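You operate a simulated robot arm through the tools that you are given. There is no shell and no other tool.

You run a simulated robot arm. Do the job below in one go: nothing can be reset, and whatever is moved stays where it is left.

Task
Swap the strapped lot 34 roll for the loose bench roll, then strap to the job card's pull.
Fine: one press of the release button; leave the lot 34 roll on the bench; never pull past the card's figure; lever back up.

Only the result counts: the job must be done as asked and must still hold three seconds after the hand-in. Knocking over, shifting, dropping, spilling or breaking anything else fails it.

Robot
A 6-joint arm with a two-finger gripper, fixed in place. Base frame: the origin is at the foot of the arm, x ahead of it, y to its left, z up; the work surface is at about z = 900. Lengths are in mm, angles in degrees, forces in N, time in s.
Its first joint turns from -166.0 to 166.0 degrees. Payload 3.43 kg.
Tool frame: the origin (TCP) lies between the finger pads and is the grasp point; the fingertips stand 20 mm ahead of it; z points along the fingers, y is the line along which they close. Largest opening 190 mm; the body of the gripper starts 248 mm behind the TCP.
Orientation is that of the tool frame in the base frame, as [roll, pitch, yaw] about the fixed x, y, z axes, in that order (R = Rz(yaw) Ry(pitch) Rx(roll)). With the fingers straight down and closing along the base's y, the tool's x points along the base's -x, its y along +y and its z along -z.

Tools
- The arm moves only by the tool servo_tool. Its argument "increments" is one flat list of numbers, 6 for each row, row after row: the shift along the tool's x, y, z in cm, then the turn, a rotation vector about the tool's x, y, z in degrees. In form: [x, y, z, ax, ay, az, x, y, z, ax, ay, az, ...]. A call has 1 to 20 rows; each row shifts and turns the commanded pose from where the row before left it, along the tool's axes as they then stand. "claw" is the finger opening in cm, from 0 to 19, set as the call begins (left out, the last holds). A row lasts 0.2 s, in which the tool goes at most 50 mm and 8.6 degrees; a call with a longer step from one row to the next is refused whole, and so is a gripper value outside its range. Where a pose cannot be reached the arm comes as near as it can. A force on the tool above 90 N (or 10 N above the force at the start of the call, whichever is more), or a blocked arm, ends the call early, and 0.2 s more pass. Each finger travels about 153 mm/s and halts on what it meets, pressing with about 35 N; the grip force reading is that of the motor and also rises with nothing between the fingers. The clock runs only during rows and for 0.2 s after the last one: add rows that do not move to give the fingers time. The reply holds the time, the measured pose of the TCP, the force on the tool along the base axes, the opening and the grip force, in the units named above and with some noise, with the torque about the TCP (base axes, N m) and any sound that the robot's microphone picked up, and new pictures: "show" is both (left out), scene, wrist or none.
- Cameras (640 x 400 px; columns grow to the right, rows downward): "scene" is fixed at [218.7, -501.1, 1675.2]; the picture's right is [0.41, -0.91, 0.00], its down [-0.63, -0.29, -0.73] and it looks along [0.66, 0.30, -0.69] (base axes); focal length 223 px, centre (320, 200). "wrist" rides on the gripper at [70, -8, -288] in the tool frame; the picture's right is [0.12, 0.99, 0.00], its down [-0.96, 0.11, -0.25] and it looks along [-0.25, 0.03, 0.97] (tool axes); focal length 261 px, centre (320, 200). There is no depth. A picture from a camera that has moved, and an enlarged one, comes with that camera's place and axes in the base frame and with its lens.
- lift_body(by): slides the trunk up (or, below 0, down) by that many mm; the arm rides with it, the base frame stays. It gives what a move gives, with no picture.
- close_up(camera, box): a new picture of the part [left, top, right, bottom] of that camera's present view, enlarged. No time passes.
- sign_off(): hands the job in; it is judged then, once.

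Places have to be worked out from the pictures, the camera data and where the tool is seen. Open the gripper and draw the arm clear of the work before you hand the job in, unless the task says otherwise.

The tools are called after "Call:" as a command line: name --argument value ..., lists and objects as JSON in quotes. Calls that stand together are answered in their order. servo_tool: Moves the arm, as the interface text tells. Its arguments: {"type":"object","properties":{"increments":{"type":"array"},"claw":{"type":"number"},"show":{"type":"string","enum":["both","scene","wrist","none"]}},"required":["increments"]} The other tools are called the same way: lift_body (by) slides the trunk up or down; close_up (camera, box) takes an enlarged picture of a part of a camera's view; sign_off () hands the job in.

At the start:

```text
time: 0.0
position: [525.8, -332.5, 1516.9]
tool_rot: [179.9, -0.1, -180.0]
force: [-0.8, -0.3, -0.4]
wrist_torque: [0.0, 0.0, 0.01]
finger_gap: 189.8
grip_force: 0.0
trunk travel left (down, up): [-350.0, 90.0]
```

scene: 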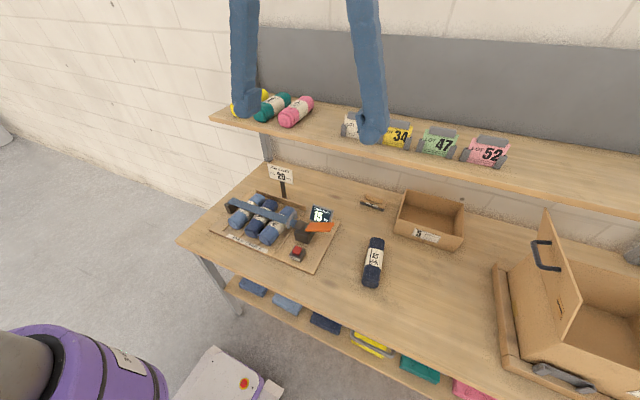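
wrist: 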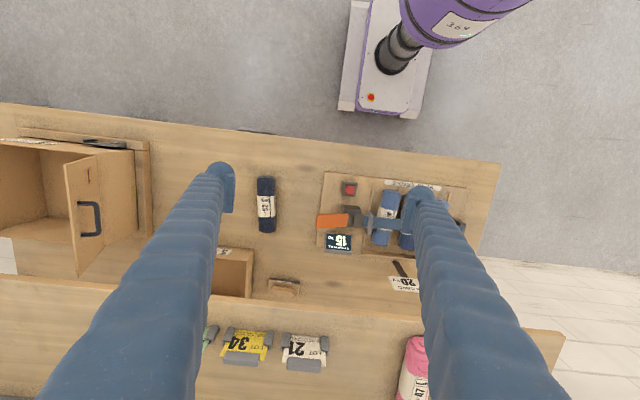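

I see a strapping station with rolls, a lever, a button, a display and a card. I'll enlarge these parts before moving.

Call:
close_up --camera "scene" --box '[190, 150, 350, 280]'

Call:
close_up --camera "wrist" --box '[310, 160, 480, 300]'

Call:
close_up --camera "scene" --box '[340, 180, 480, 300]'

Call:
close_up --camera "scene" --box '[260, 155, 340, 225]'

```text
3.08 times, centred on (270, 215) of scene
camera zoom: at [218.7, -501.1, 1675.2], right [0.41, -0.91, 0.0], down [-0.63, -0.29, -0.73], along [0.66, 0.3, -0.69], focal length 687 px, centre (474, 154)
```

zoom: 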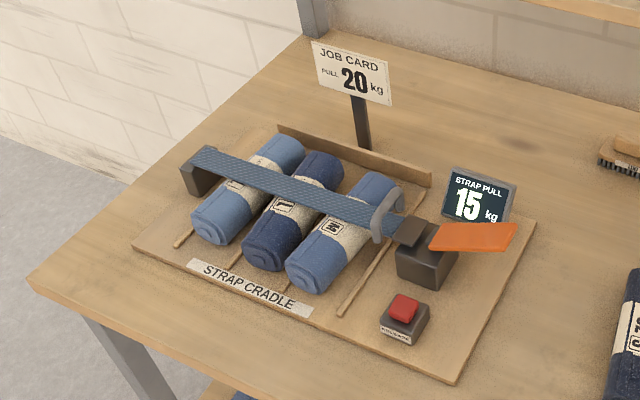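

```text
2.86 times, centred on (395, 230) of wrist
camera zoom: at [455.4, -341.6, 1804.6], right [-0.12, 0.99, 0.0], down [0.96, 0.11, 0.25], along [0.25, 0.03, -0.97], focal length 745 px, centre (106, 114)
```

zoom: 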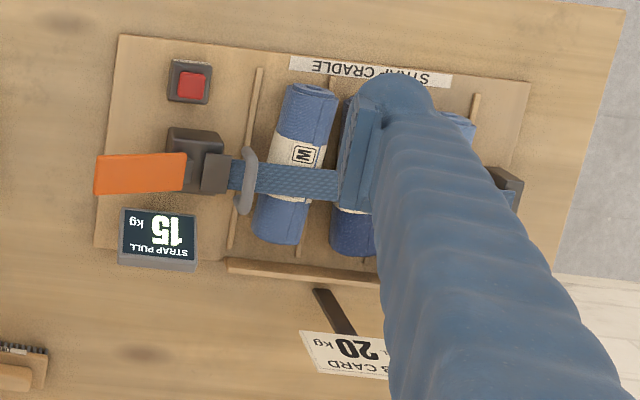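

```text
3.33 times, centred on (410, 240) of scene
camera zoom: at [218.7, -501.1, 1675.2], right [0.41, -0.91, 0.0], down [-0.63, -0.29, -0.73], along [0.66, 0.3, -0.69], focal length 745 px, centre (20, 67)
```

zoom: 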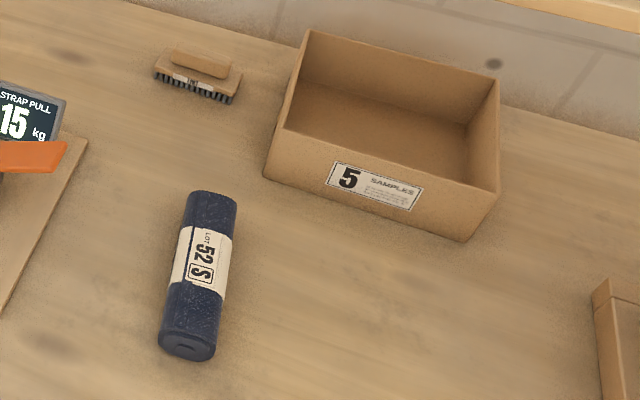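

```text
5.71 times, centred on (300, 190) of scene
camera zoom: at [218.7, -501.1, 1675.2], right [0.41, -0.91, 0.0], down [-0.63, -0.29, -0.73], along [0.66, 0.3, -0.69], focal length 1277 px, centre (434, 257)
```

zoom: 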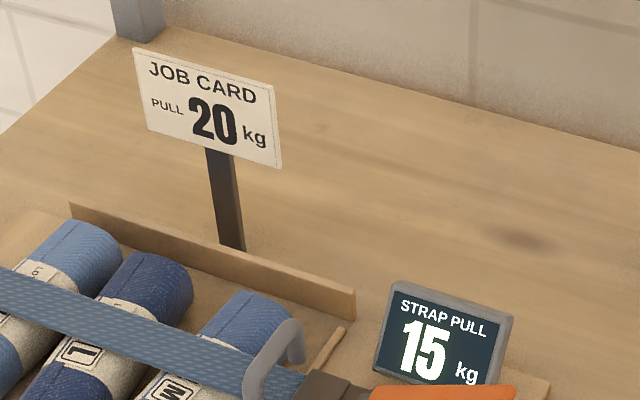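

The job card says 20 kg and the display reads 15. The button is near (632,-219), the lever tip near (728,-319,1023), and the bench roll (lot 52 S) near (715,-500). I'll move over the cradle at a safe height to read the roll labels.

Call:
servo_tool --increments '[0, 4, 0, 0, 0, 0, 0, 4, 0, 0, 0, 0, 0, 4, 0, 0, 0, 0, 0, 4, 0, 0, 0, 0, 0, 4, 2, 0, 0, 0, 0, 4, 3, 0, 0, 0, 0, 0, 4, 0, 0, 0, 0, 0, 4, 0, 0, 0, 0, 0, 4, 0, 0, 0, 0, 0, 4, 0, 0, 0, 0, 0, 4, 0, 0, 0, 0, 0, 0, 0, 0, 0]'

```text
time: 2.6
position: [523.5, -93.8, 1269.1]
tool_rot: [-179.9, 0.0, 179.8]
force: [0.1, -0.5, -0.2]
wrist_torque: [-0.01, -0.03, 0.01]
finger_gap: 189.9
grip_force: 0.0
trunk travel left (down, up): [-350.0, 90.0]
camera wrist: at [454.3, -102.8, 1556.7], right [-0.12, 0.99, 0.0], down [0.96, 0.11, 0.25], along [0.25, 0.03, -0.97], focal length 261 px, centre (320, 200)
```

scene: 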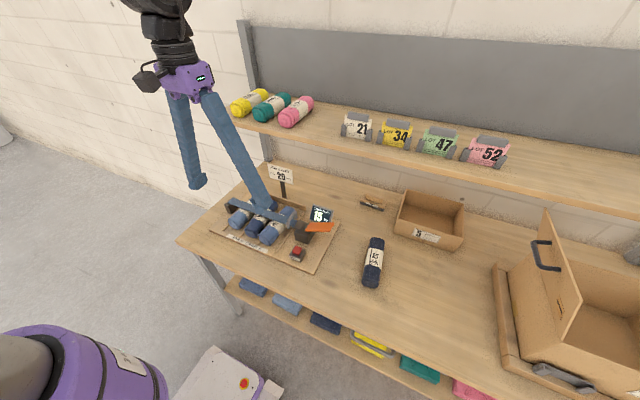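
wrist: 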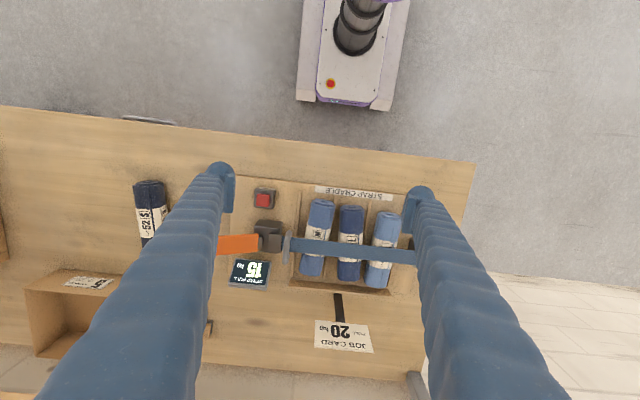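

The three strapped rolls are now between the fingers. I'll enlarge the view to read their labels.

Call:
close_up --camera "wrist" --box '[280, 180, 420, 300]'

Call:
close_up --camera "scene" --box '[210, 185, 300, 255]'

Call:
close_up --camera "scene" --box '[220, 80, 520, 180]'

```text
3.33 times, centred on (350, 240) of wrist
camera zoom: at [454.3, -102.8, 1556.7], right [-0.12, 0.99, 0.0], down [0.96, 0.11, 0.25], along [0.25, 0.03, -0.97], focal length 869 px, centre (220, 67)
```

zoom: 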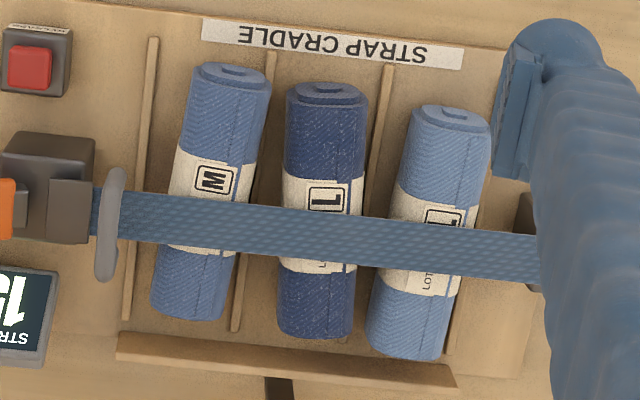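

```text
5.71 times, centred on (255, 220) of scene
camera zoom: at [218.7, -501.1, 1675.2], right [0.41, -0.91, 0.0], down [-0.63, -0.29, -0.73], along [0.66, 0.3, -0.69], focal length 1277 px, centre (691, 86)
```

zoom: 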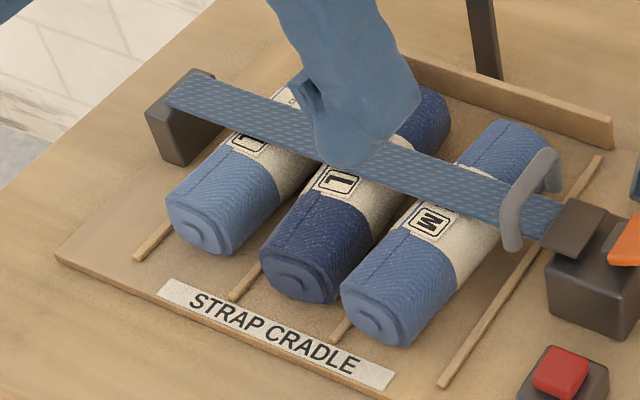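

```text
2.13 times, centred on (370, 130) of scene
camera zoom: at [218.7, -501.1, 1675.2], right [0.41, -0.91, 0.0], down [-0.63, -0.29, -0.73], along [0.66, 0.3, -0.69], focal length 477 px, centre (213, 349)
```

zoom: 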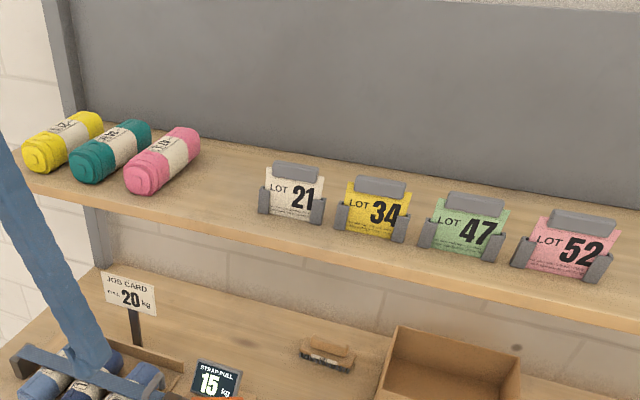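

The lot numbers are hidden under the strap, so the strap has to be released first. The button is near (630,-220,~950). I'll close the fingers, move over it and descend to about 40 mm above it.

Call:
servo_tool --increments '[-2.66, -3.15, 0, 0, 0, 0, -2.66, -3.15, 0, 0, 0, 0, -2.66, -3.15, 0, 0, 0, 0, -2.66, -3.15, 0, 0, 0, 0, 0, 0, 3.7, 0, 0, 0, 0, 0, 3.7, 0, 0, 0, 0, 0, 3.7, 0, 0, 0, 0, 0, 3.7, 0, 0, 0, 0, 0, 3.7, 0, 0, 0, 0, 0, 3.7, 0, 0, 0, 0, 0, 3.7, 0, 0, 0, 0, 0, 0, 0, 0, 0, 0, 0, 0, 0, 0, 0]' --claw 0

```text
time: 5.4
position: [631.6, -218.3, 1005.6]
tool_rot: [180.0, -0.2, 179.9]
force: [-0.3, 0.4, 0.4]
wrist_torque: [-0.01, 0.03, -0.01]
finger_gap: 0.0
grip_force: 34.0
trunk travel left (down, up): [-350.0, 90.0]
camera wrist: at [562.0, -226.9, 1294.0], right [-0.12, 0.99, 0.0], down [0.96, 0.11, 0.25], along [0.24, 0.03, -0.97], focal length 261 px, centre (320, 200)
```

scene: 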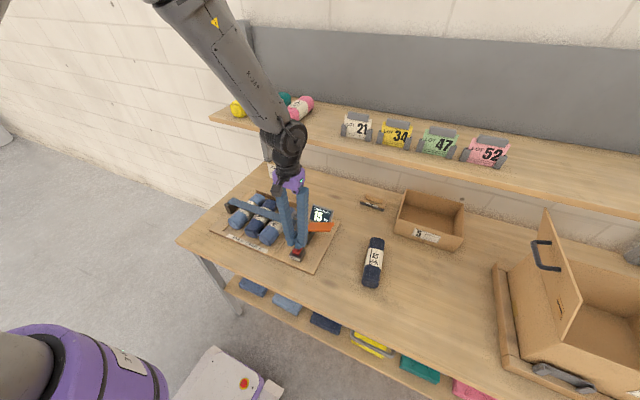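
wrist: 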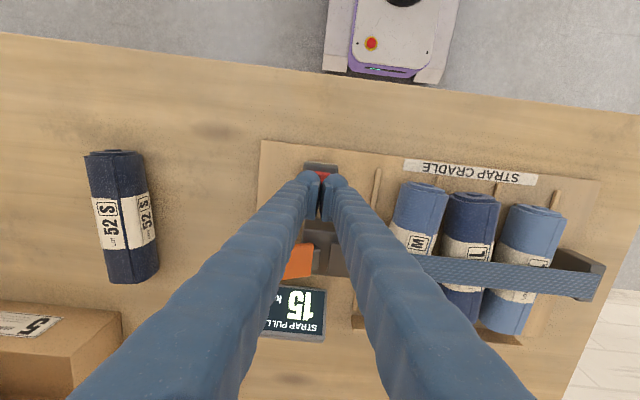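

Call:
close_up --camera "wrist" --box '[260, 140, 380, 220]'

Call:
close_up --camera "scene" --box '[260, 200, 350, 270]'

Call:
close_up --camera "wrist" --box '[360, 150, 620, 350]'

```text
5.00 times, centred on (320, 180) of wrist
camera zoom: at [562.0, -226.9, 1294.0], right [-0.12, 0.99, 0.0], down [0.96, 0.11, 0.25], along [0.24, 0.03, -0.97], focal length 1303 px, centre (320, 300)
```

zoom: 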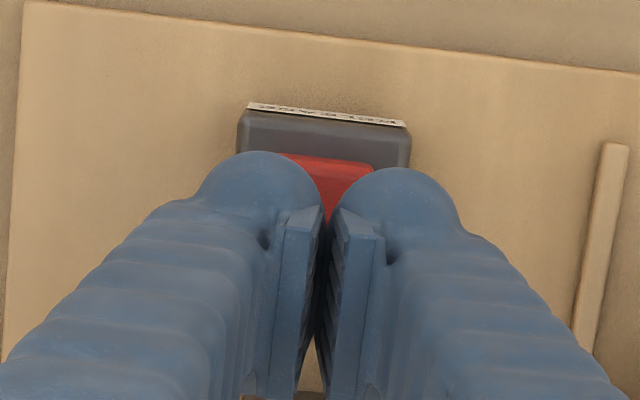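

```text
5.71 times, centred on (305, 235) of scene
camera zoom: at [218.7, -501.1, 1675.2], right [0.41, -0.91, 0.0], down [-0.63, -0.29, -0.73], along [0.66, 0.3, -0.69], focal length 1277 px, centre (406, 0)
```

zoom: 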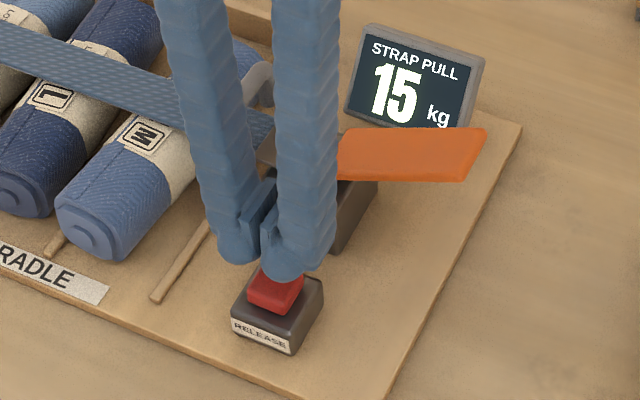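

```text
2.00 times, centred on (490, 250) of wrist
camera zoom: at [562.0, -226.9, 1294.0], right [-0.12, 0.99, 0.0], down [0.96, 0.11, 0.25], along [0.24, 0.03, -0.97], focal length 521 px, centre (-20, 100)
```

zoom: 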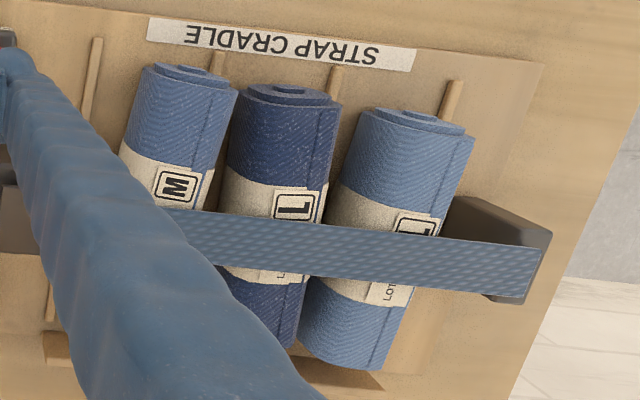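

The cap spans about x 610–634 and y −230 to −206, so I'll shift the tool −7 mm in x. Then I'll descend to just above the cap.

Call:
servo_tool --increments '[0.7, 0, 0, 0, 0, 0, 0, 0, 1, 0, 0, 0, 0, 0, 1, 0, 0, 0, 0, 0, 0, 0, 0, 0]' --claw 0

Call:
close_up --camera "scene" --box '[260, 210, 350, 270]'

```text
time: 6.4
position: [624.5, -219.8, 987.3]
tool_rot: [-180.0, -0.1, 179.9]
force: [0.3, -0.4, 0.4]
wrist_torque: [0.03, 0.03, 0.01]
finger_gap: 0.1
grip_force: 33.9
trunk travel left (down, up): [-350.0, 90.0]
camera wrist: at [554.8, -227.7, 1275.1], right [-0.12, 0.99, 0.0], down [0.96, 0.11, 0.25], along [0.24, 0.03, -0.97], focal length 261 px, centre (320, 200)
```

scene: 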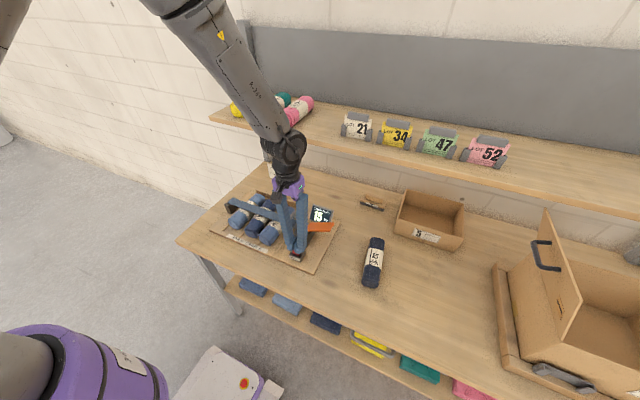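
wrist: 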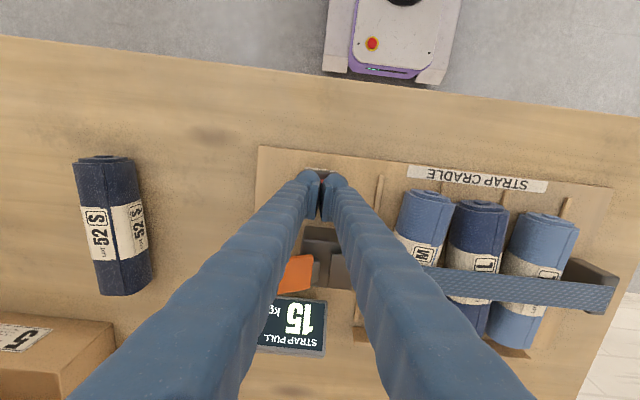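

```text
6.67 times, centred on (305, 240) of scene
camera zoom: at [218.7, -501.1, 1675.2], right [0.41, -0.91, 0.0], down [-0.63, -0.29, -0.73], along [0.66, 0.3, -0.69], focal length 1489 px, centre (420, -67)
```

zoom: 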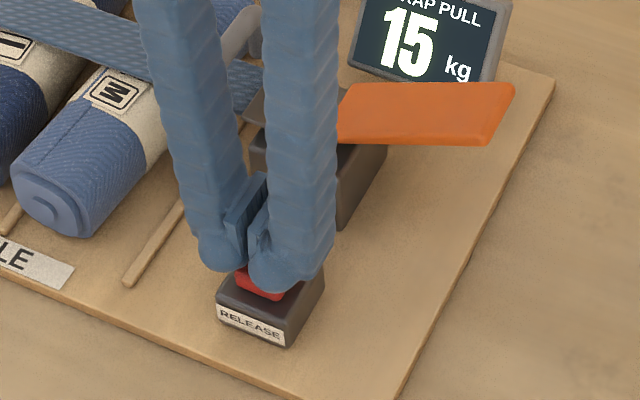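

The fingers are centred over the red cap with the tips about 15 mm above it. I'll descend slowly, watching force and sound.

Call:
servo_tool --increments '[0, 0, 0.3, 0, 0, 0, 0, 0, 0.3, 0, 0, 0, 0, 0, 0.3, 0, 0, 0]' --show "none"

```text
time: 7.2
position: [626.1, -219.0, 979.3]
tool_rot: [180.0, -0.1, 180.0]
force: [-0.2, 0.2, 0.6]
wrist_torque: [0.02, 0.0, -0.01]
finger_gap: 0.0
grip_force: 34.2
trunk travel left (down, up): [-350.0, 90.0]
```

No contact yet; I'll continue slowly.

Call:
servo_tool --increments '[0, 0, 0.2, 0, 0, 0, 0, 0, 0.2, 0, 0, 0, 0, 0, 0.2, 0, 0, 0]' --show "none"

```text
time: 8.0
position: [625.7, -218.4, 973.3]
tool_rot: [180.0, 0.0, 179.9]
force: [-0.6, -0.8, 2.2]
wrist_torque: [-0.05, -0.01, 0.02]
finger_gap: 6.1
grip_force: 34.7
trunk travel left (down, up): [-350.0, 90.0]
```

The finger gap reads 6.1 and the force is 2 N, so the fingers seem to have met something. I'll take a look before pushing on.

Call:
close_up --camera "wrist" --box '[260, 140, 380, 220]'

Call:
close_up --camera "scene" --box '[270, 215, 330, 265]'

```text
5.00 times, centred on (320, 180) of wrist
camera zoom: at [554.7, -227.6, 1261.3], right [-0.12, 0.99, 0.0], down [0.96, 0.11, 0.25], along [0.24, 0.03, -0.97], focal length 1303 px, centre (320, 300)
```

zoom: 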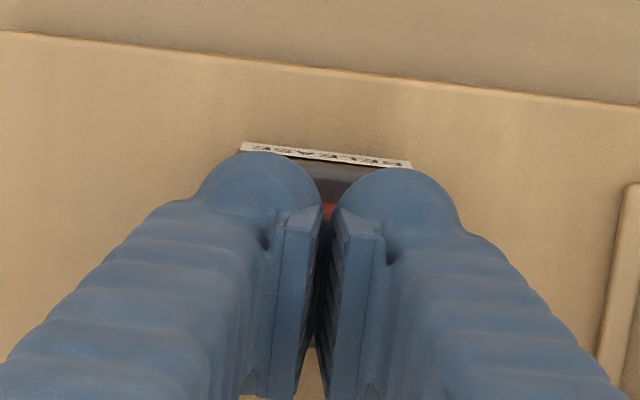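

```text
8.00 times, centred on (300, 240) of scene
camera zoom: at [218.7, -501.1, 1675.2], right [0.41, -0.91, 0.0], down [-0.63, -0.29, -0.73], along [0.66, 0.3, -0.69], focal length 1787 px, centre (480, -120)
```

zoom: 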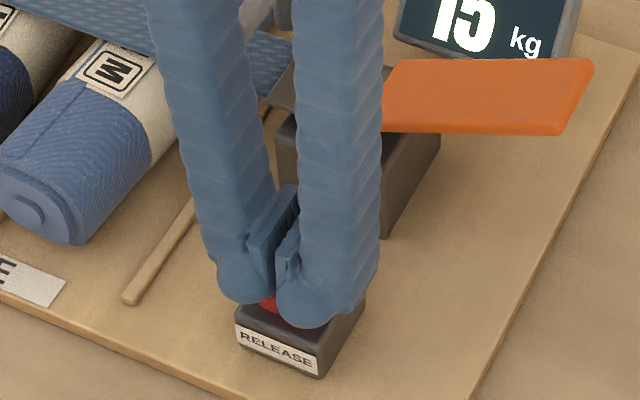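

The tips sit on the cap, which is still up since the display reads 15. I'll continue in small steps.

Call:
servo_tool --increments '[0, 0, 0.15, 0, 0, 0, 0, 0, 0.15, 0, 0, 0]' --show "scene"

Call:
close_up --camera "scene" --box '[270, 195, 350, 265]'

```text
time: 8.6
position: [624.3, -220.1, 969.5]
tool_rot: [-180.0, 0.0, -180.0]
force: [-0.9, -0.9, 3.5]
wrist_torque: [-0.03, 0.04, 0.0]
finger_gap: 5.9
grip_force: 34.7
trunk travel left (down, up): [-350.0, 90.0]
heard: click
```

scene: 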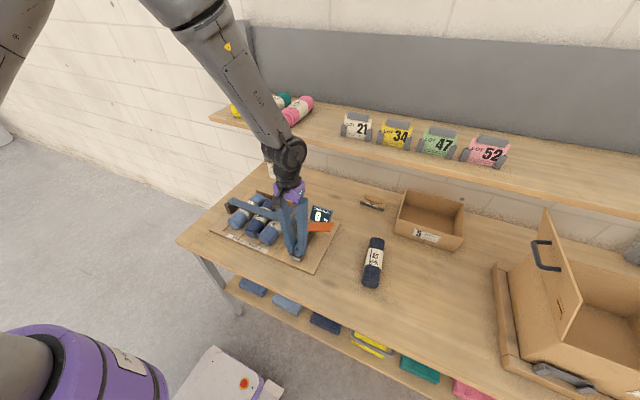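

```text
5.71 times, centred on (310, 230) of scene
camera zoom: at [218.7, -501.1, 1675.2], right [0.41, -0.91, 0.0], down [-0.63, -0.29, -0.73], along [0.66, 0.3, -0.69], focal length 1277 px, centre (377, 29)
```

zoom: 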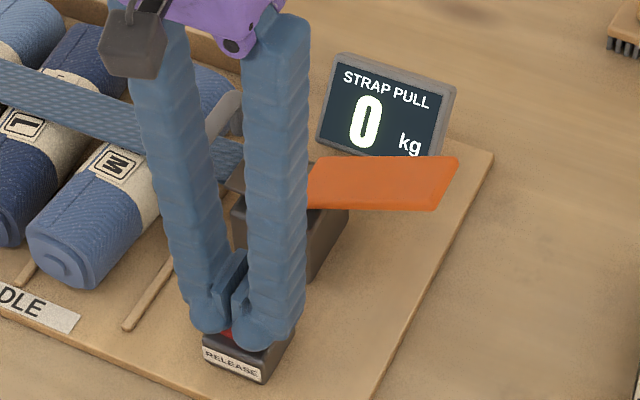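

The button clicked and the pull dropped to 0. I'll rise straight up well clear and look at the strap.

Call:
servo_tool --increments '[0, 0, -1.5, 0, 0, 0, 0, 0, -3, 0, 0, 0, 0, 0, -4, 0, 0, 0, 0, 0, -4, 0, 0, 0, 0, 0, -4, 0, 0, 0, 0, 0, -4, 0, 0, 0, 3, 3, -3, 0, 0, 0, 2, 4, 0, 0, 0, 0, 0, 4, 0, 0, 0, 0, 0, 4, 0, 0, 0, 0, 0, 0, 0, 0, 0, 0]' --claw 19

```text
refused: row 7 steps farther than a row can; nothing moved
```

One row was too long, so I'll shorten it and resend the rise.

Call:
servo_tool --increments '[0, 0, -1.5, 0, 0, 0, 0, 0, -3, 0, 0, 0, 0, 0, -4, 0, 0, 0, 0, 0, -4, 0, 0, 0, 0, 0, -4, 0, 0, 0, 0, 0, -4, 0, 0, 0, 2.5, 3, -2, 0, 0, 0, 2, 4, 0, 0, 0, 0, 0, 4, 0, 0, 0, 0, 0, 4, 0, 0, 0, 0, 0, 0, 0, 0, 0, 0]'

Call:
servo_tool --increments '[0, 0, 0, 0, 0, 0, 0, 0, 0, 0, 0, 0, 0, 0, 0, 0, 0, 0, 0, 0, 0, 0, 0, 0]' --claw 19

Call:
close_up --camera "wrist" --box '[240, 170, 420, 300]'

Call:
close_up --camera "scene" --box '[200, 180, 350, 275]'

```text
time: 11.0
position: [579.8, -69.3, 1195.2]
tool_rot: [-180.0, 0.0, 179.9]
force: [0.2, -0.4, 0.0]
wrist_torque: [0.0, 0.02, -0.03]
finger_gap: 0.0
grip_force: 34.3
trunk travel left (down, up): [-350.0, 90.0]
camera wrist: at [510.3, -77.3, 1483.2], right [-0.12, 0.99, 0.0], down [0.96, 0.11, 0.25], along [0.24, 0.03, -0.97], focal length 261 px, centre (320, 200)
```

scene: 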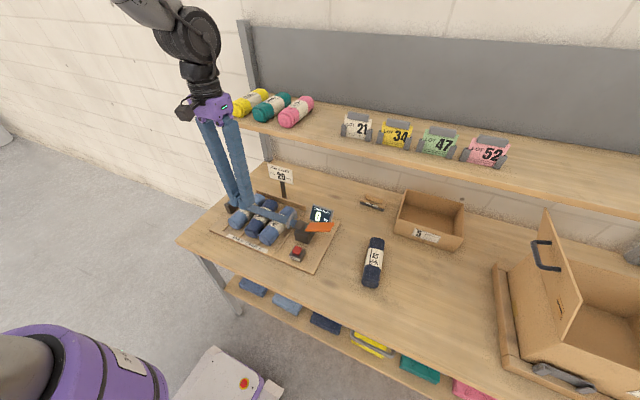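
wrist: 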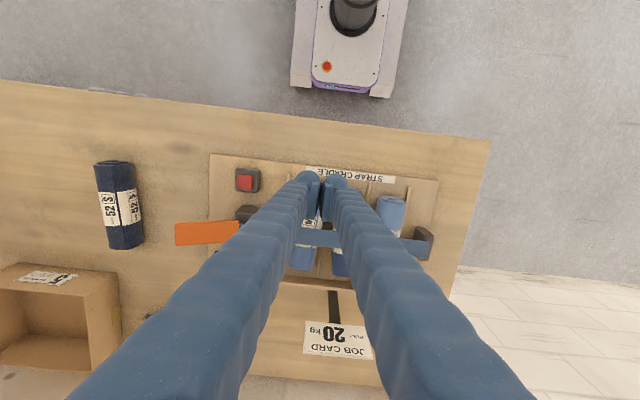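

```text
time: 12.0
position: [580.3, -69.3, 1195.0]
tool_rot: [-180.0, 0.0, 180.0]
force: [-0.7, -0.4, 0.4]
wrist_torque: [0.03, -0.02, 0.0]
finger_gap: 189.9
grip_force: 0.1
trunk travel left (down, up): [-350.0, 90.0]
camera wrist: at [510.4, -77.7, 1483.2], right [-0.12, 0.99, 0.0], down [0.96, 0.11, 0.25], along [0.25, 0.03, -0.97], focal length 261 px, centre (320, 200)
```

scene: 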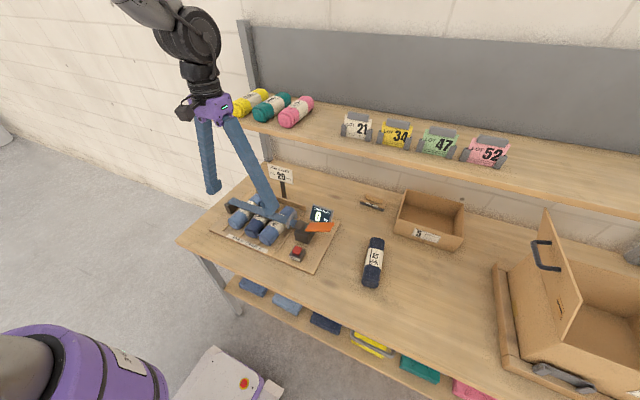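
wrist: 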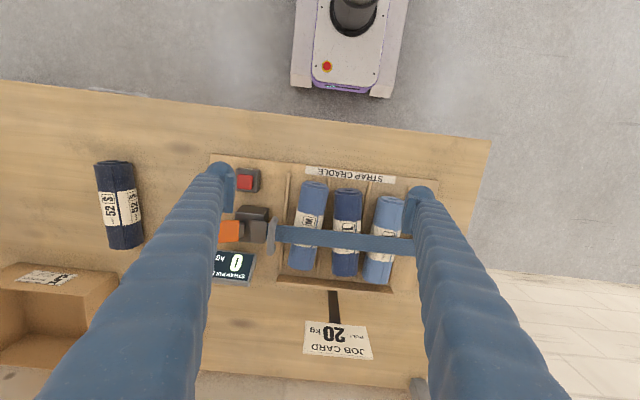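

```text
3.08 times, centred on (330, 235) of wrist
camera zoom: at [510.4, -77.7, 1483.2], right [-0.12, 0.99, 0.0], down [0.96, 0.11, 0.25], along [0.25, 0.03, -0.97], focal length 802 px, centre (289, 92)
```

zoom: 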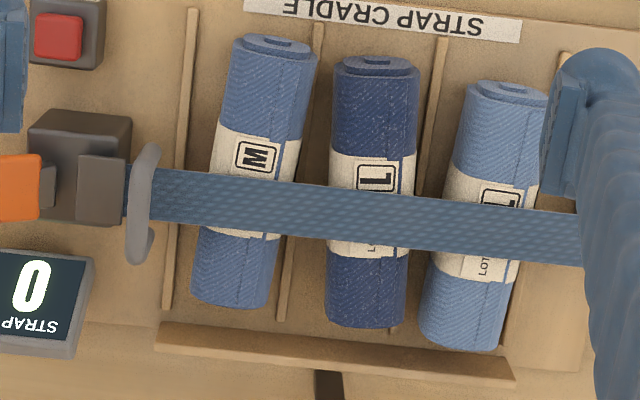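

```text
4.21 times, centred on (275, 228) of scene
camera zoom: at [218.7, -501.1, 1675.2], right [0.41, -0.91, 0.0], down [-0.63, -0.29, -0.73], along [0.66, 0.3, -0.69], focal length 941 px, centre (510, 84)
```

zoom: 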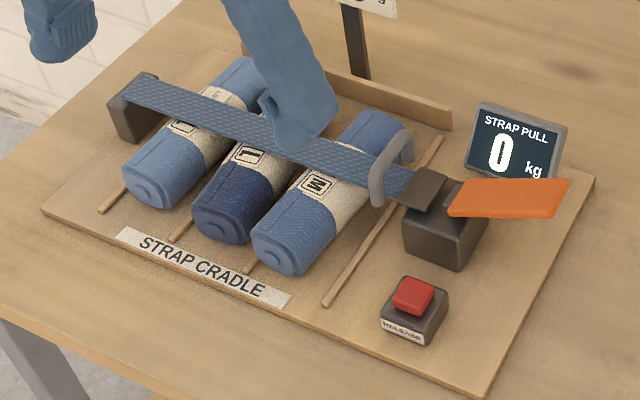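

The pull is 0 but the strap still lies across the rolls. A grey loop handle sits on its free end, beside the ratchet. I'll look at it closely.

Call:
close_up --camera "scene" --box '[275, 200, 345, 250]'

Call:
close_up --camera "wrist" --box '[230, 190, 310, 250]'

Call:
close_up --camera "scene" --box '[210, 190, 270, 235]'

```text
8.00 times, centred on (310, 225) of scene
camera zoom: at [218.7, -501.1, 1675.2], right [0.41, -0.91, 0.0], down [-0.63, -0.29, -0.73], along [0.66, 0.3, -0.69], focal length 1787 px, centre (400, 0)
```

zoom: 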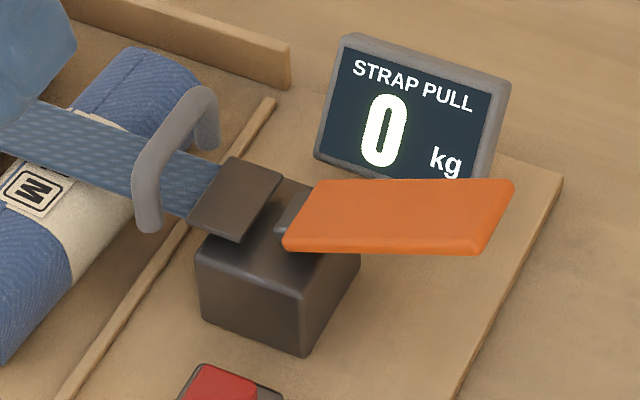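

```text
6.67 times, centred on (270, 220) of wrist
camera zoom: at [510.4, -77.7, 1483.2], right [-0.12, 0.99, 0.0], down [0.96, 0.11, 0.25], along [0.25, 0.03, -0.97], focal length 1738 px, centre (653, 67)
```

zoom: 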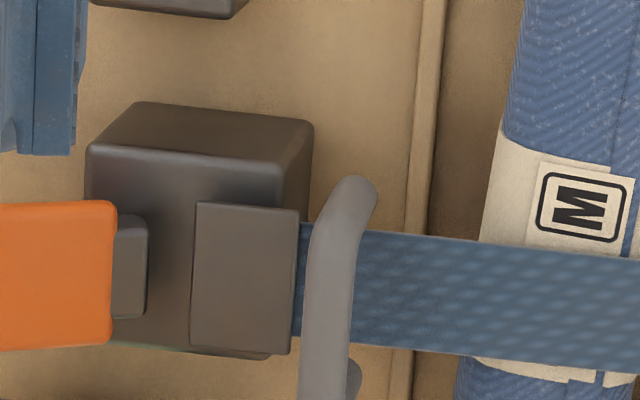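

```text
8.89 times, centred on (240, 212) of scene
camera zoom: at [218.7, -501.1, 1675.2], right [0.41, -0.91, 0.0], down [-0.63, -0.29, -0.73], along [0.66, 0.3, -0.69], focal length 1986 px, centre (1031, 89)
```

zoom: 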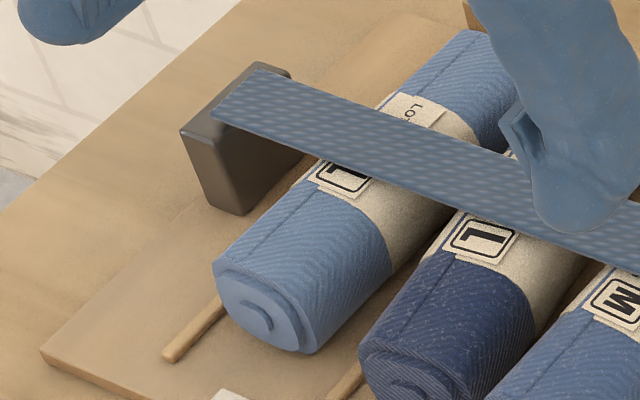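

The grey loop's top bar is near (718,-147,1013) and runs along x. The strap appears hinged at the left post near y≈+178. I'll position above the loop with the fingers 60 mm apart.

Call:
servo_tool --increments '[-3.45, -1.95, 0, 0, 0, 0, -3.45, -1.95, 0, 0, 0, 0, -3.45, -1.95, 0, 0, 0, 0, -3.45, -1.95, 0, 0, 0, 0, 0, 0, 3, 0, 0, 0, 0, 0, 3, 0, 0, 0, 0, 0, 3, 0, 0, 0, 0, 0, 0, 0, 0, 0]' --claw 6

Call:
close_up --camera "scene" --box '[265, 180, 345, 240]'

Call:
close_up --camera "wrist" --box '[240, 140, 400, 260]'

```text
time: 13.8
position: [717.7, -146.9, 1104.5]
tool_rot: [-179.9, 0.0, 179.9]
force: [-0.4, 0.6, -0.9]
wrist_torque: [0.0, -0.01, -0.01]
finger_gap: 60.0
grip_force: 0.0
trunk travel left (down, up): [-350.0, 90.0]
camera wrist: at [647.8, -155.8, 1392.0], right [-0.12, 0.99, 0.0], down [0.96, 0.11, 0.25], along [0.25, 0.03, -0.97], focal length 261 px, centre (320, 200)
```

scene: 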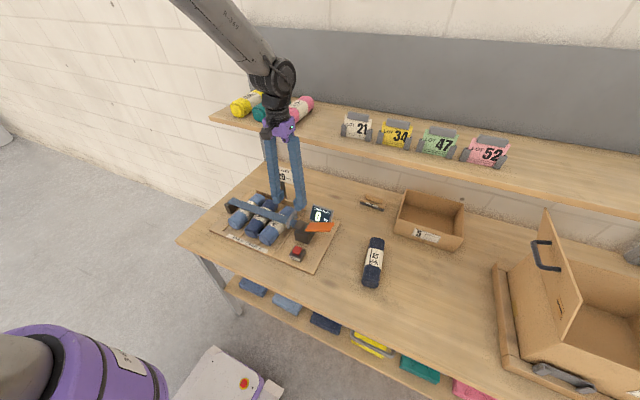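
wrist: 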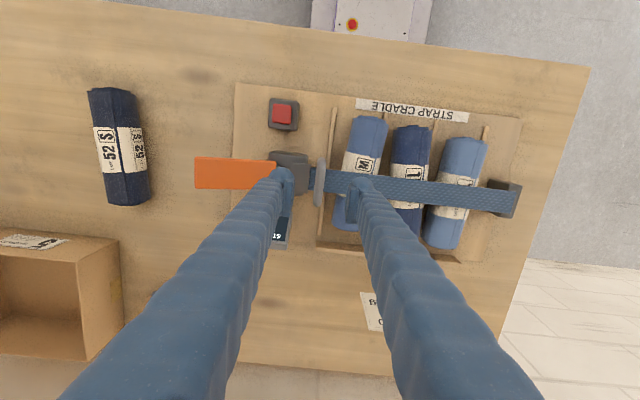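

```text
6.67 times, centred on (305, 210) of scene
camera zoom: at [218.7, -501.1, 1675.2], right [0.41, -0.91, 0.0], down [-0.63, -0.29, -0.73], along [0.66, 0.3, -0.69], focal length 1489 px, centre (420, 133)
```

zoom: 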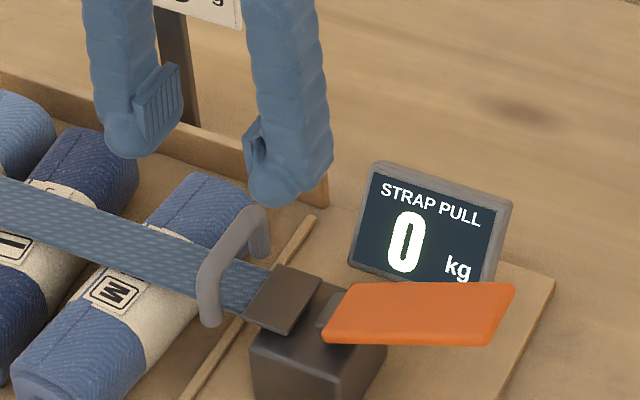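

```text
3.33 times, centred on (320, 200) of wrist
camera zoom: at [647.8, -155.8, 1392.0], right [-0.12, 0.99, 0.0], down [0.96, 0.11, 0.25], along [0.25, 0.03, -0.97], focal length 869 px, centre (320, 200)
```

zoom: 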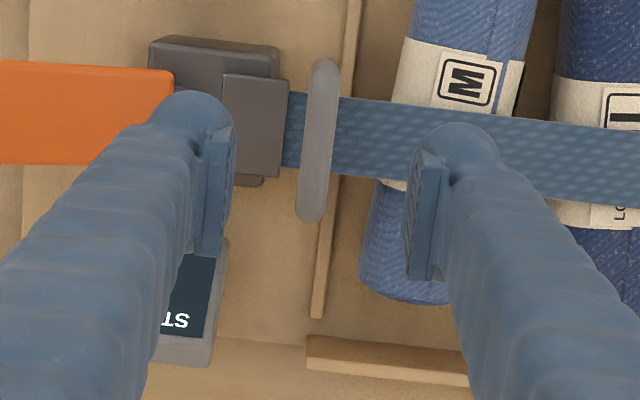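

The loop lies between the open fingers at about (719,-148,~1015). I'll descend 92 mm so that the pads straddle the bar, then check.

Call:
servo_tool --increments '[0, 0, 3, 0, 0, 0, 0, 0, 3, 0, 0, 0, 0, 0, 2, 0, 0, 0, 0, 0, 1.2, 0, 0, 0, 0, 0, 0, 0, 0, 0]'

Call:
close_up --camera "scene" --box '[265, 190, 345, 250]'

Call:
close_up --camera "wrist" --box '[240, 140, 400, 260]'

```text
time: 15.0
position: [714.7, -147.1, 1012.2]
tool_rot: [180.0, 0.0, 180.0]
force: [0.3, 0.9, 0.1]
wrist_torque: [0.0, -0.02, -0.02]
finger_gap: 60.0
grip_force: 0.2
trunk travel left (down, up): [-350.0, 90.0]
camera wrist: at [647.0, -156.0, 1299.8], right [-0.12, 0.99, 0.0], down [0.96, 0.11, 0.25], along [0.24, 0.03, -0.97], focal length 261 px, centre (320, 200)
```

scene: 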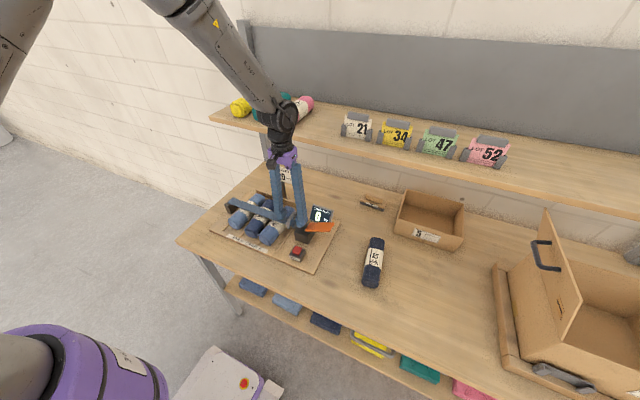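
wrist: 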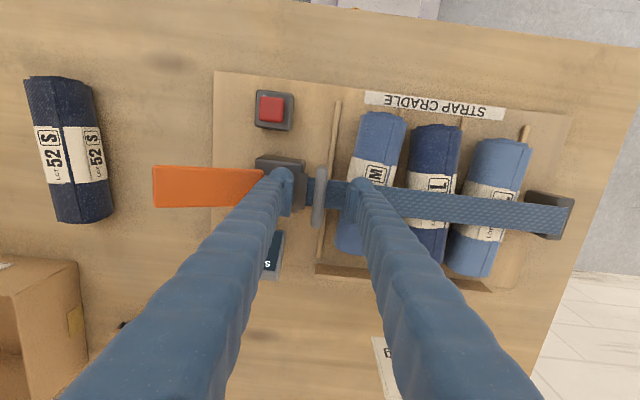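

```text
6.67 times, centred on (305, 220) of scene
camera zoom: at [218.7, -501.1, 1675.2], right [0.41, -0.91, 0.0], down [-0.63, -0.29, -0.73], along [0.66, 0.3, -0.69], focal length 1489 px, centre (420, 67)
```

zoom: 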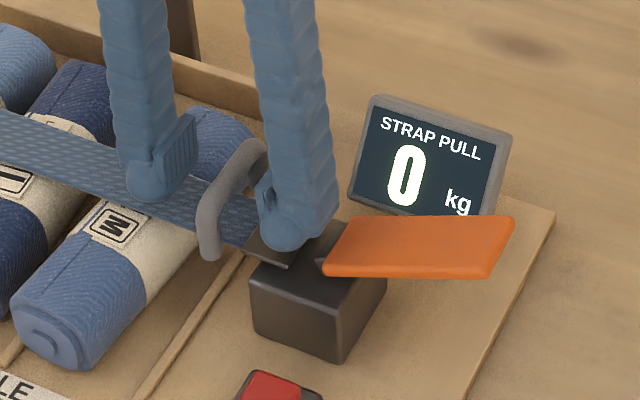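

```text
3.33 times, centred on (320, 200) of wrist
camera zoom: at [647.0, -156.0, 1299.8], right [-0.12, 0.99, 0.0], down [0.96, 0.11, 0.25], along [0.24, 0.03, -0.97], focal length 869 px, centre (320, 200)
```

zoom: 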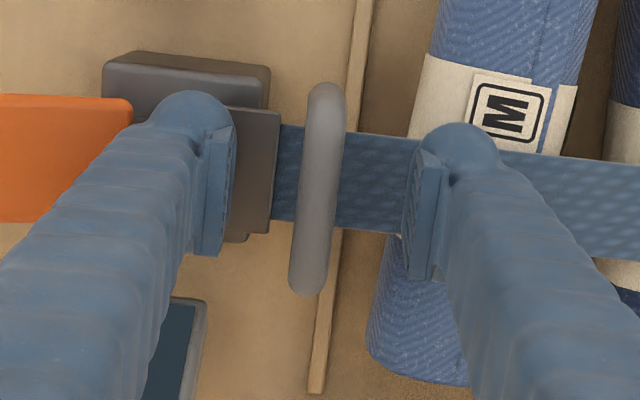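

The bar sits squarely between the pads. I'll close on it with a few idle rows.

Call:
servo_tool --increments '[0, 0, 0, 0, 0, 0, 0, 0, 0, 0, 0, 0, 0, 0, 0, 0, 0, 0, 0, 0, 0, 0, 0, 0]' --claw 0 --show "none"

Call:
close_up --camera "scene" --box '[265, 190, 345, 250]'

```text
time: 16.0
position: [716.9, -147.2, 1011.4]
tool_rot: [-180.0, 0.0, -180.0]
force: [0.3, -8.5, 0.5]
wrist_torque: [0.01, -0.02, 0.05]
finger_gap: 8.9
grip_force: 42.7
trunk travel left (down, up): [-350.0, 90.0]
```

```text
6.67 times, centred on (305, 220) of scene
camera zoom: at [218.7, -501.1, 1675.2], right [0.41, -0.91, 0.0], down [-0.63, -0.29, -0.73], along [0.66, 0.3, -0.69], focal length 1489 px, centre (420, 67)
```

zoom: 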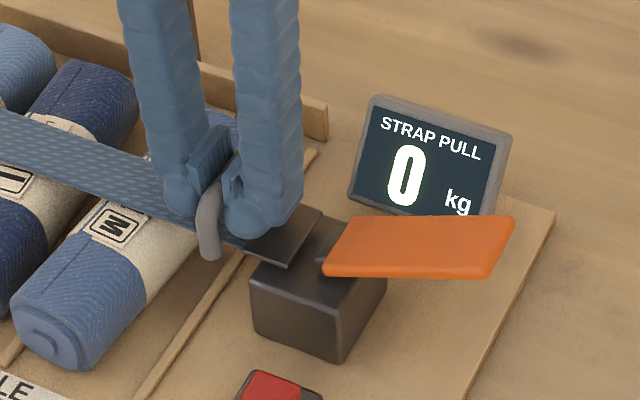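

The bar is gripped (gap 8.9 mm). I'll lift 15 mm gently and watch the forces.

Call:
servo_tool --increments '[0, 0, -0.5, 0, 0, 0, 0, 0, -0.5, 0, 0, 0, 0, 0, -0.5, 0, 0, 0]'

Call:
close_up --camera "scene" --box '[210, 180, 350, 270]'

```text
time: 16.8
position: [718.0, -145.2, 1028.2]
tool_rot: [180.0, -0.1, 179.9]
force: [-3.5, 6.0, -1.7]
wrist_torque: [0.02, -0.28, 0.05]
finger_gap: 9.2
grip_force: 42.5
trunk travel left (down, up): [-350.0, 90.0]
camera wrist: at [647.6, -154.5, 1315.8], right [-0.12, 0.99, 0.0], down [0.96, 0.11, 0.25], along [0.24, 0.03, -0.97], focal length 261 px, centre (320, 200)
```

scene: 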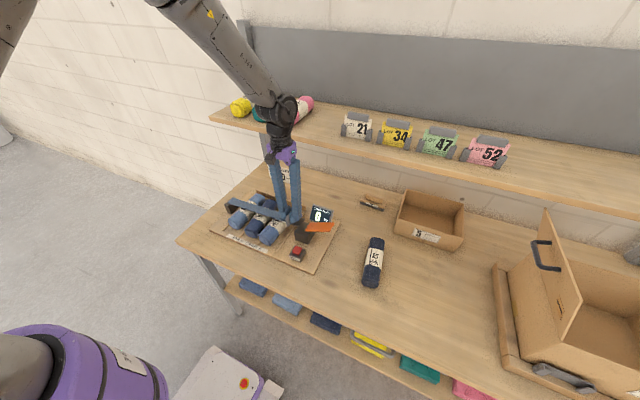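
wrist: 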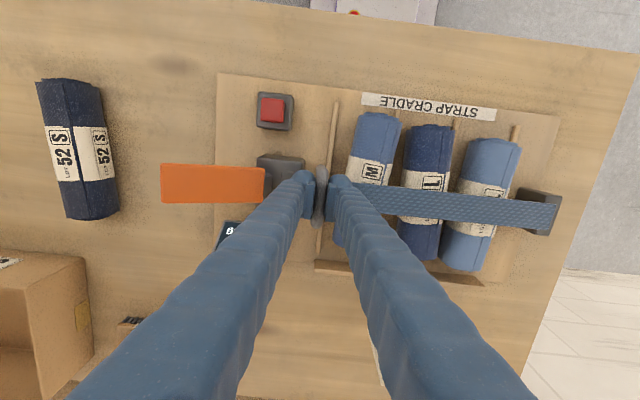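

```text
4.44 times, centred on (280, 225) of scene
camera zoom: at [218.7, -501.1, 1675.2], right [0.41, -0.91, 0.0], down [-0.63, -0.29, -0.73], along [0.66, 0.3, -0.69], focal length 993 px, centre (498, 89)
```

zoom: 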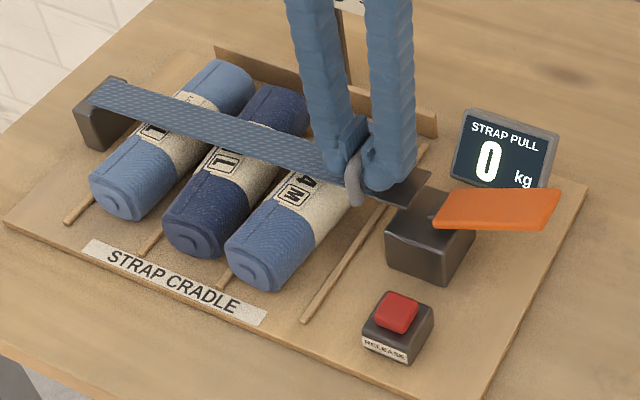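

The strap lifts as a flap hinged at the left post (radius about 325 mm), and the M roll's label shows "…4 M". I'll follow the arc up to about 20°, letting the round bar turn in the pads.

Call:
servo_tool --increments '[0, 0.57, -2.0, 0, 0, 0, 0, 0.57, -2.0, 0, 0, 0, 0, 1.13, -2.61, 0, 0, 0, 0, 1.13, -2.61, 0, 0, 0]'

Call:
close_up --camera "scene" --box '[200, 150, 350, 270]'

Call:
close_up --camera "wrist" --box '[300, 150, 580, 320]'

```text
time: 17.8
position: [717.6, -113.5, 1121.7]
tool_rot: [-180.0, 0.2, 179.9]
force: [-6.1, -2.2, 0.4]
wrist_torque: [0.07, -1.76, 0.19]
finger_gap: 9.2
grip_force: 43.3
trunk travel left (down, up): [-350.0, 90.0]
camera wrist: at [646.5, -122.0, 1409.1], right [-0.12, 0.99, 0.0], down [0.96, 0.11, 0.25], along [0.25, 0.03, -0.97], focal length 261 px, centre (320, 200)
```

scene: 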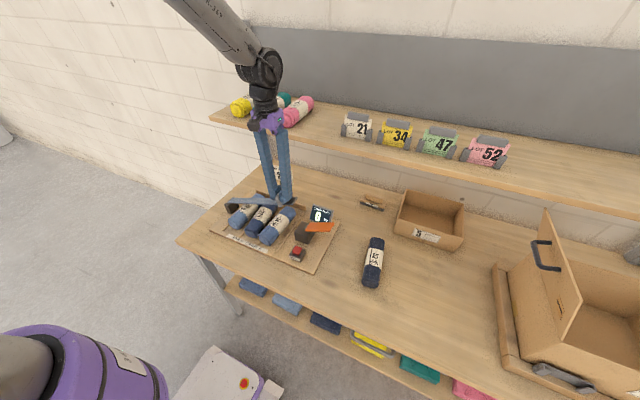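
wrist: 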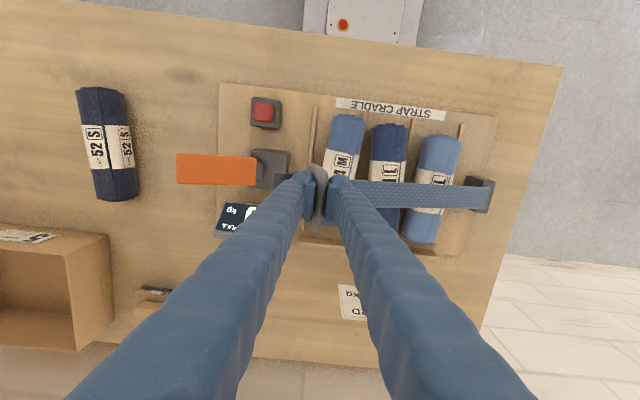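

```text
3.33 times, centred on (275, 210) of scene
camera zoom: at [218.7, -501.1, 1675.2], right [0.41, -0.91, 0.0], down [-0.63, -0.29, -0.73], along [0.66, 0.3, -0.69], focal length 745 px, centre (470, 167)
```

zoom: 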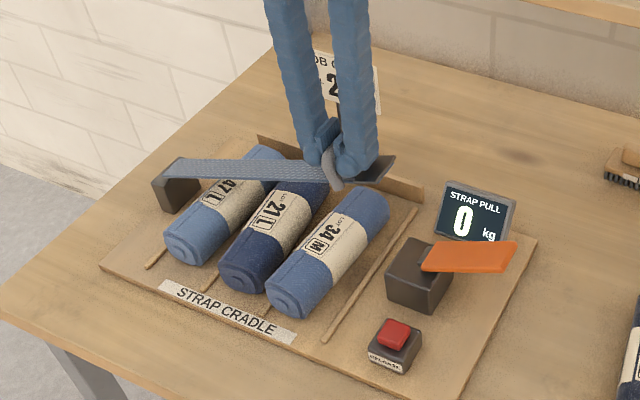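

```text
2.29 times, centred on (440, 235) of wrist
camera zoom: at [646.5, -122.0, 1409.1], right [-0.12, 0.99, 0.0], down [0.96, 0.11, 0.25], along [0.25, 0.03, -0.97], focal length 596 px, centre (46, 120)
```

zoom: 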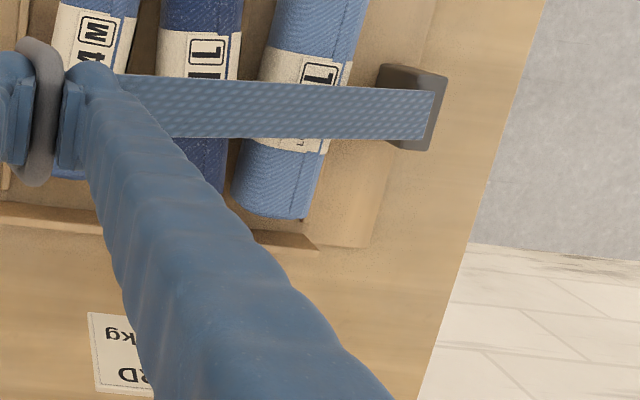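

Lot 34 is the M roll, next to the ratchet. A torque is building at the grip, so I'll turn the tool about 18° to follow the flap and see whether it relaxes.

Call:
servo_tool --increments '[0, 0, 0, 6, 0, 0, 0, 0, 0, 6, 0, 0, 0, 0, 0, 6, 0, 0]'

Call:
close_up --camera "scene" --box '[200, 150, 350, 270]'

Call:
close_up --camera "wrist" --box '[240, 130, 400, 250]'

```text
time: 18.6
position: [717.5, -115.5, 1120.8]
tool_rot: [-162.1, 0.1, 179.9]
force: [2.3, -15.6, 7.8]
wrist_torque: [0.27, 0.11, 0.2]
finger_gap: 9.0
grip_force: 42.5
trunk travel left (down, up): [-350.0, 90.0]
camera wrist: at [647.4, -33.9, 1396.9], right [-0.12, 0.94, -0.31], down [0.96, 0.18, 0.2], along [0.25, -0.27, -0.93], focal length 261 px, centre (320, 200)
```

scene: 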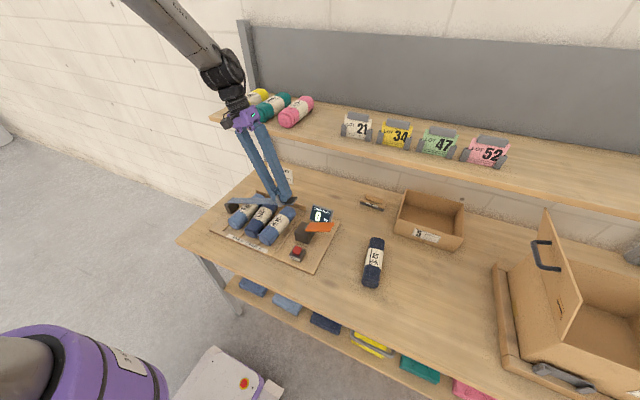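
wrist: 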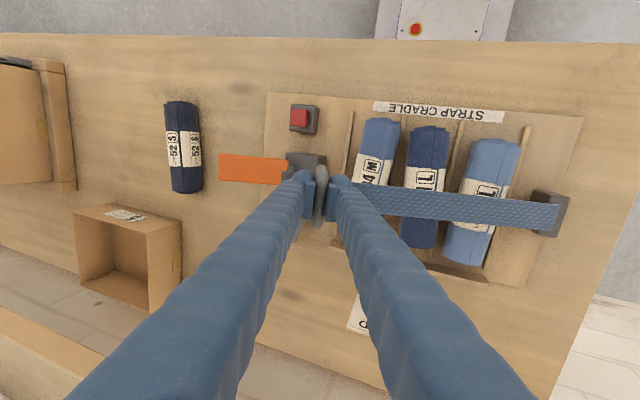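

```text
3.33 times, centred on (275, 210) of scene
camera zoom: at [218.7, -501.1, 1675.2], right [0.41, -0.91, 0.0], down [-0.63, -0.29, -0.73], along [0.66, 0.3, -0.69], focal length 745 px, centre (470, 167)
```

zoom: 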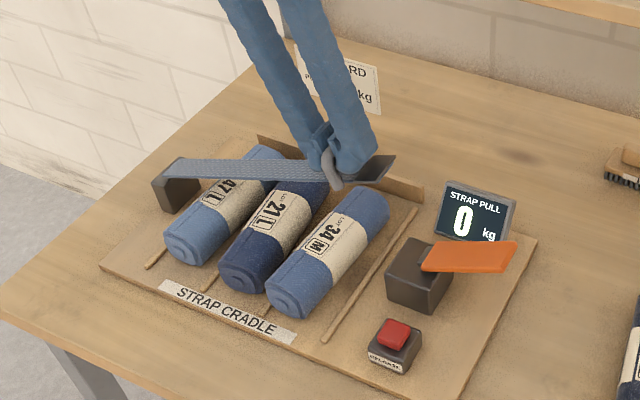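

```text
3.33 times, centred on (320, 190) of wrist
camera zoom: at [647.4, -33.9, 1396.9], right [-0.12, 0.94, -0.31], down [0.96, 0.18, 0.2], along [0.25, -0.27, -0.93], focal length 869 px, centre (320, 233)
```

zoom: 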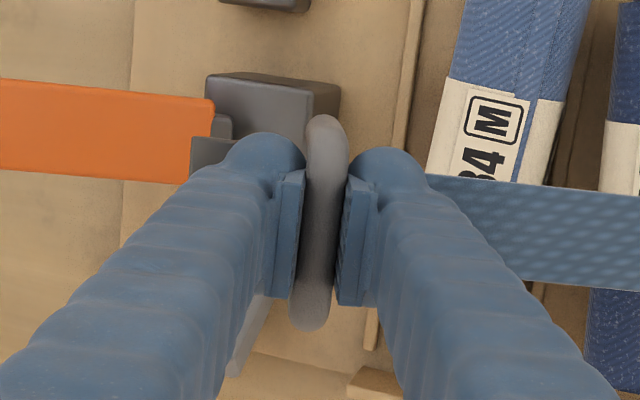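

Turning with the flap removed the torque, and the remaining outward force suggests a slightly larger radius (about 337 mm). I'll continue the arc 20° with the tool turning along with it.

Call:
servo_tool --increments '[0, 0.25, -2.92, 5, 0, 0, 0, 0.5, -2.92, 5, 0, 0, 0, 0.53, -2.92, 5, 0, 0, 0, 0.53, -2.92, 5, 0, 0]' --show "scene"

```text
time: 19.6
position: [716.9, -43.1, 1216.5]
tool_rot: [-142.1, -0.1, 179.9]
force: [-11.6, 14.5, -15.7]
wrist_torque: [0.08, -0.42, 0.39]
finger_gap: 9.0
grip_force: 42.4
trunk travel left (down, up): [-350.0, 90.0]
```

scene: 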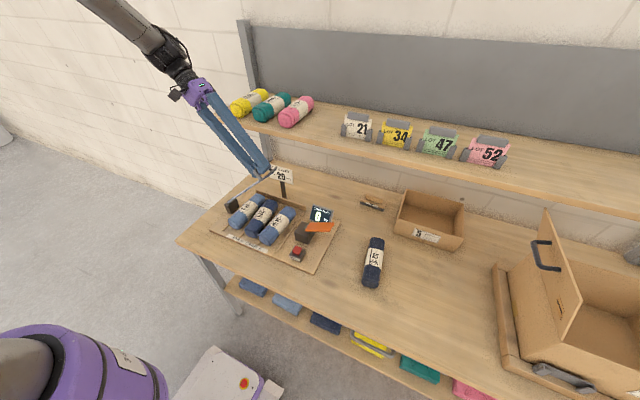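

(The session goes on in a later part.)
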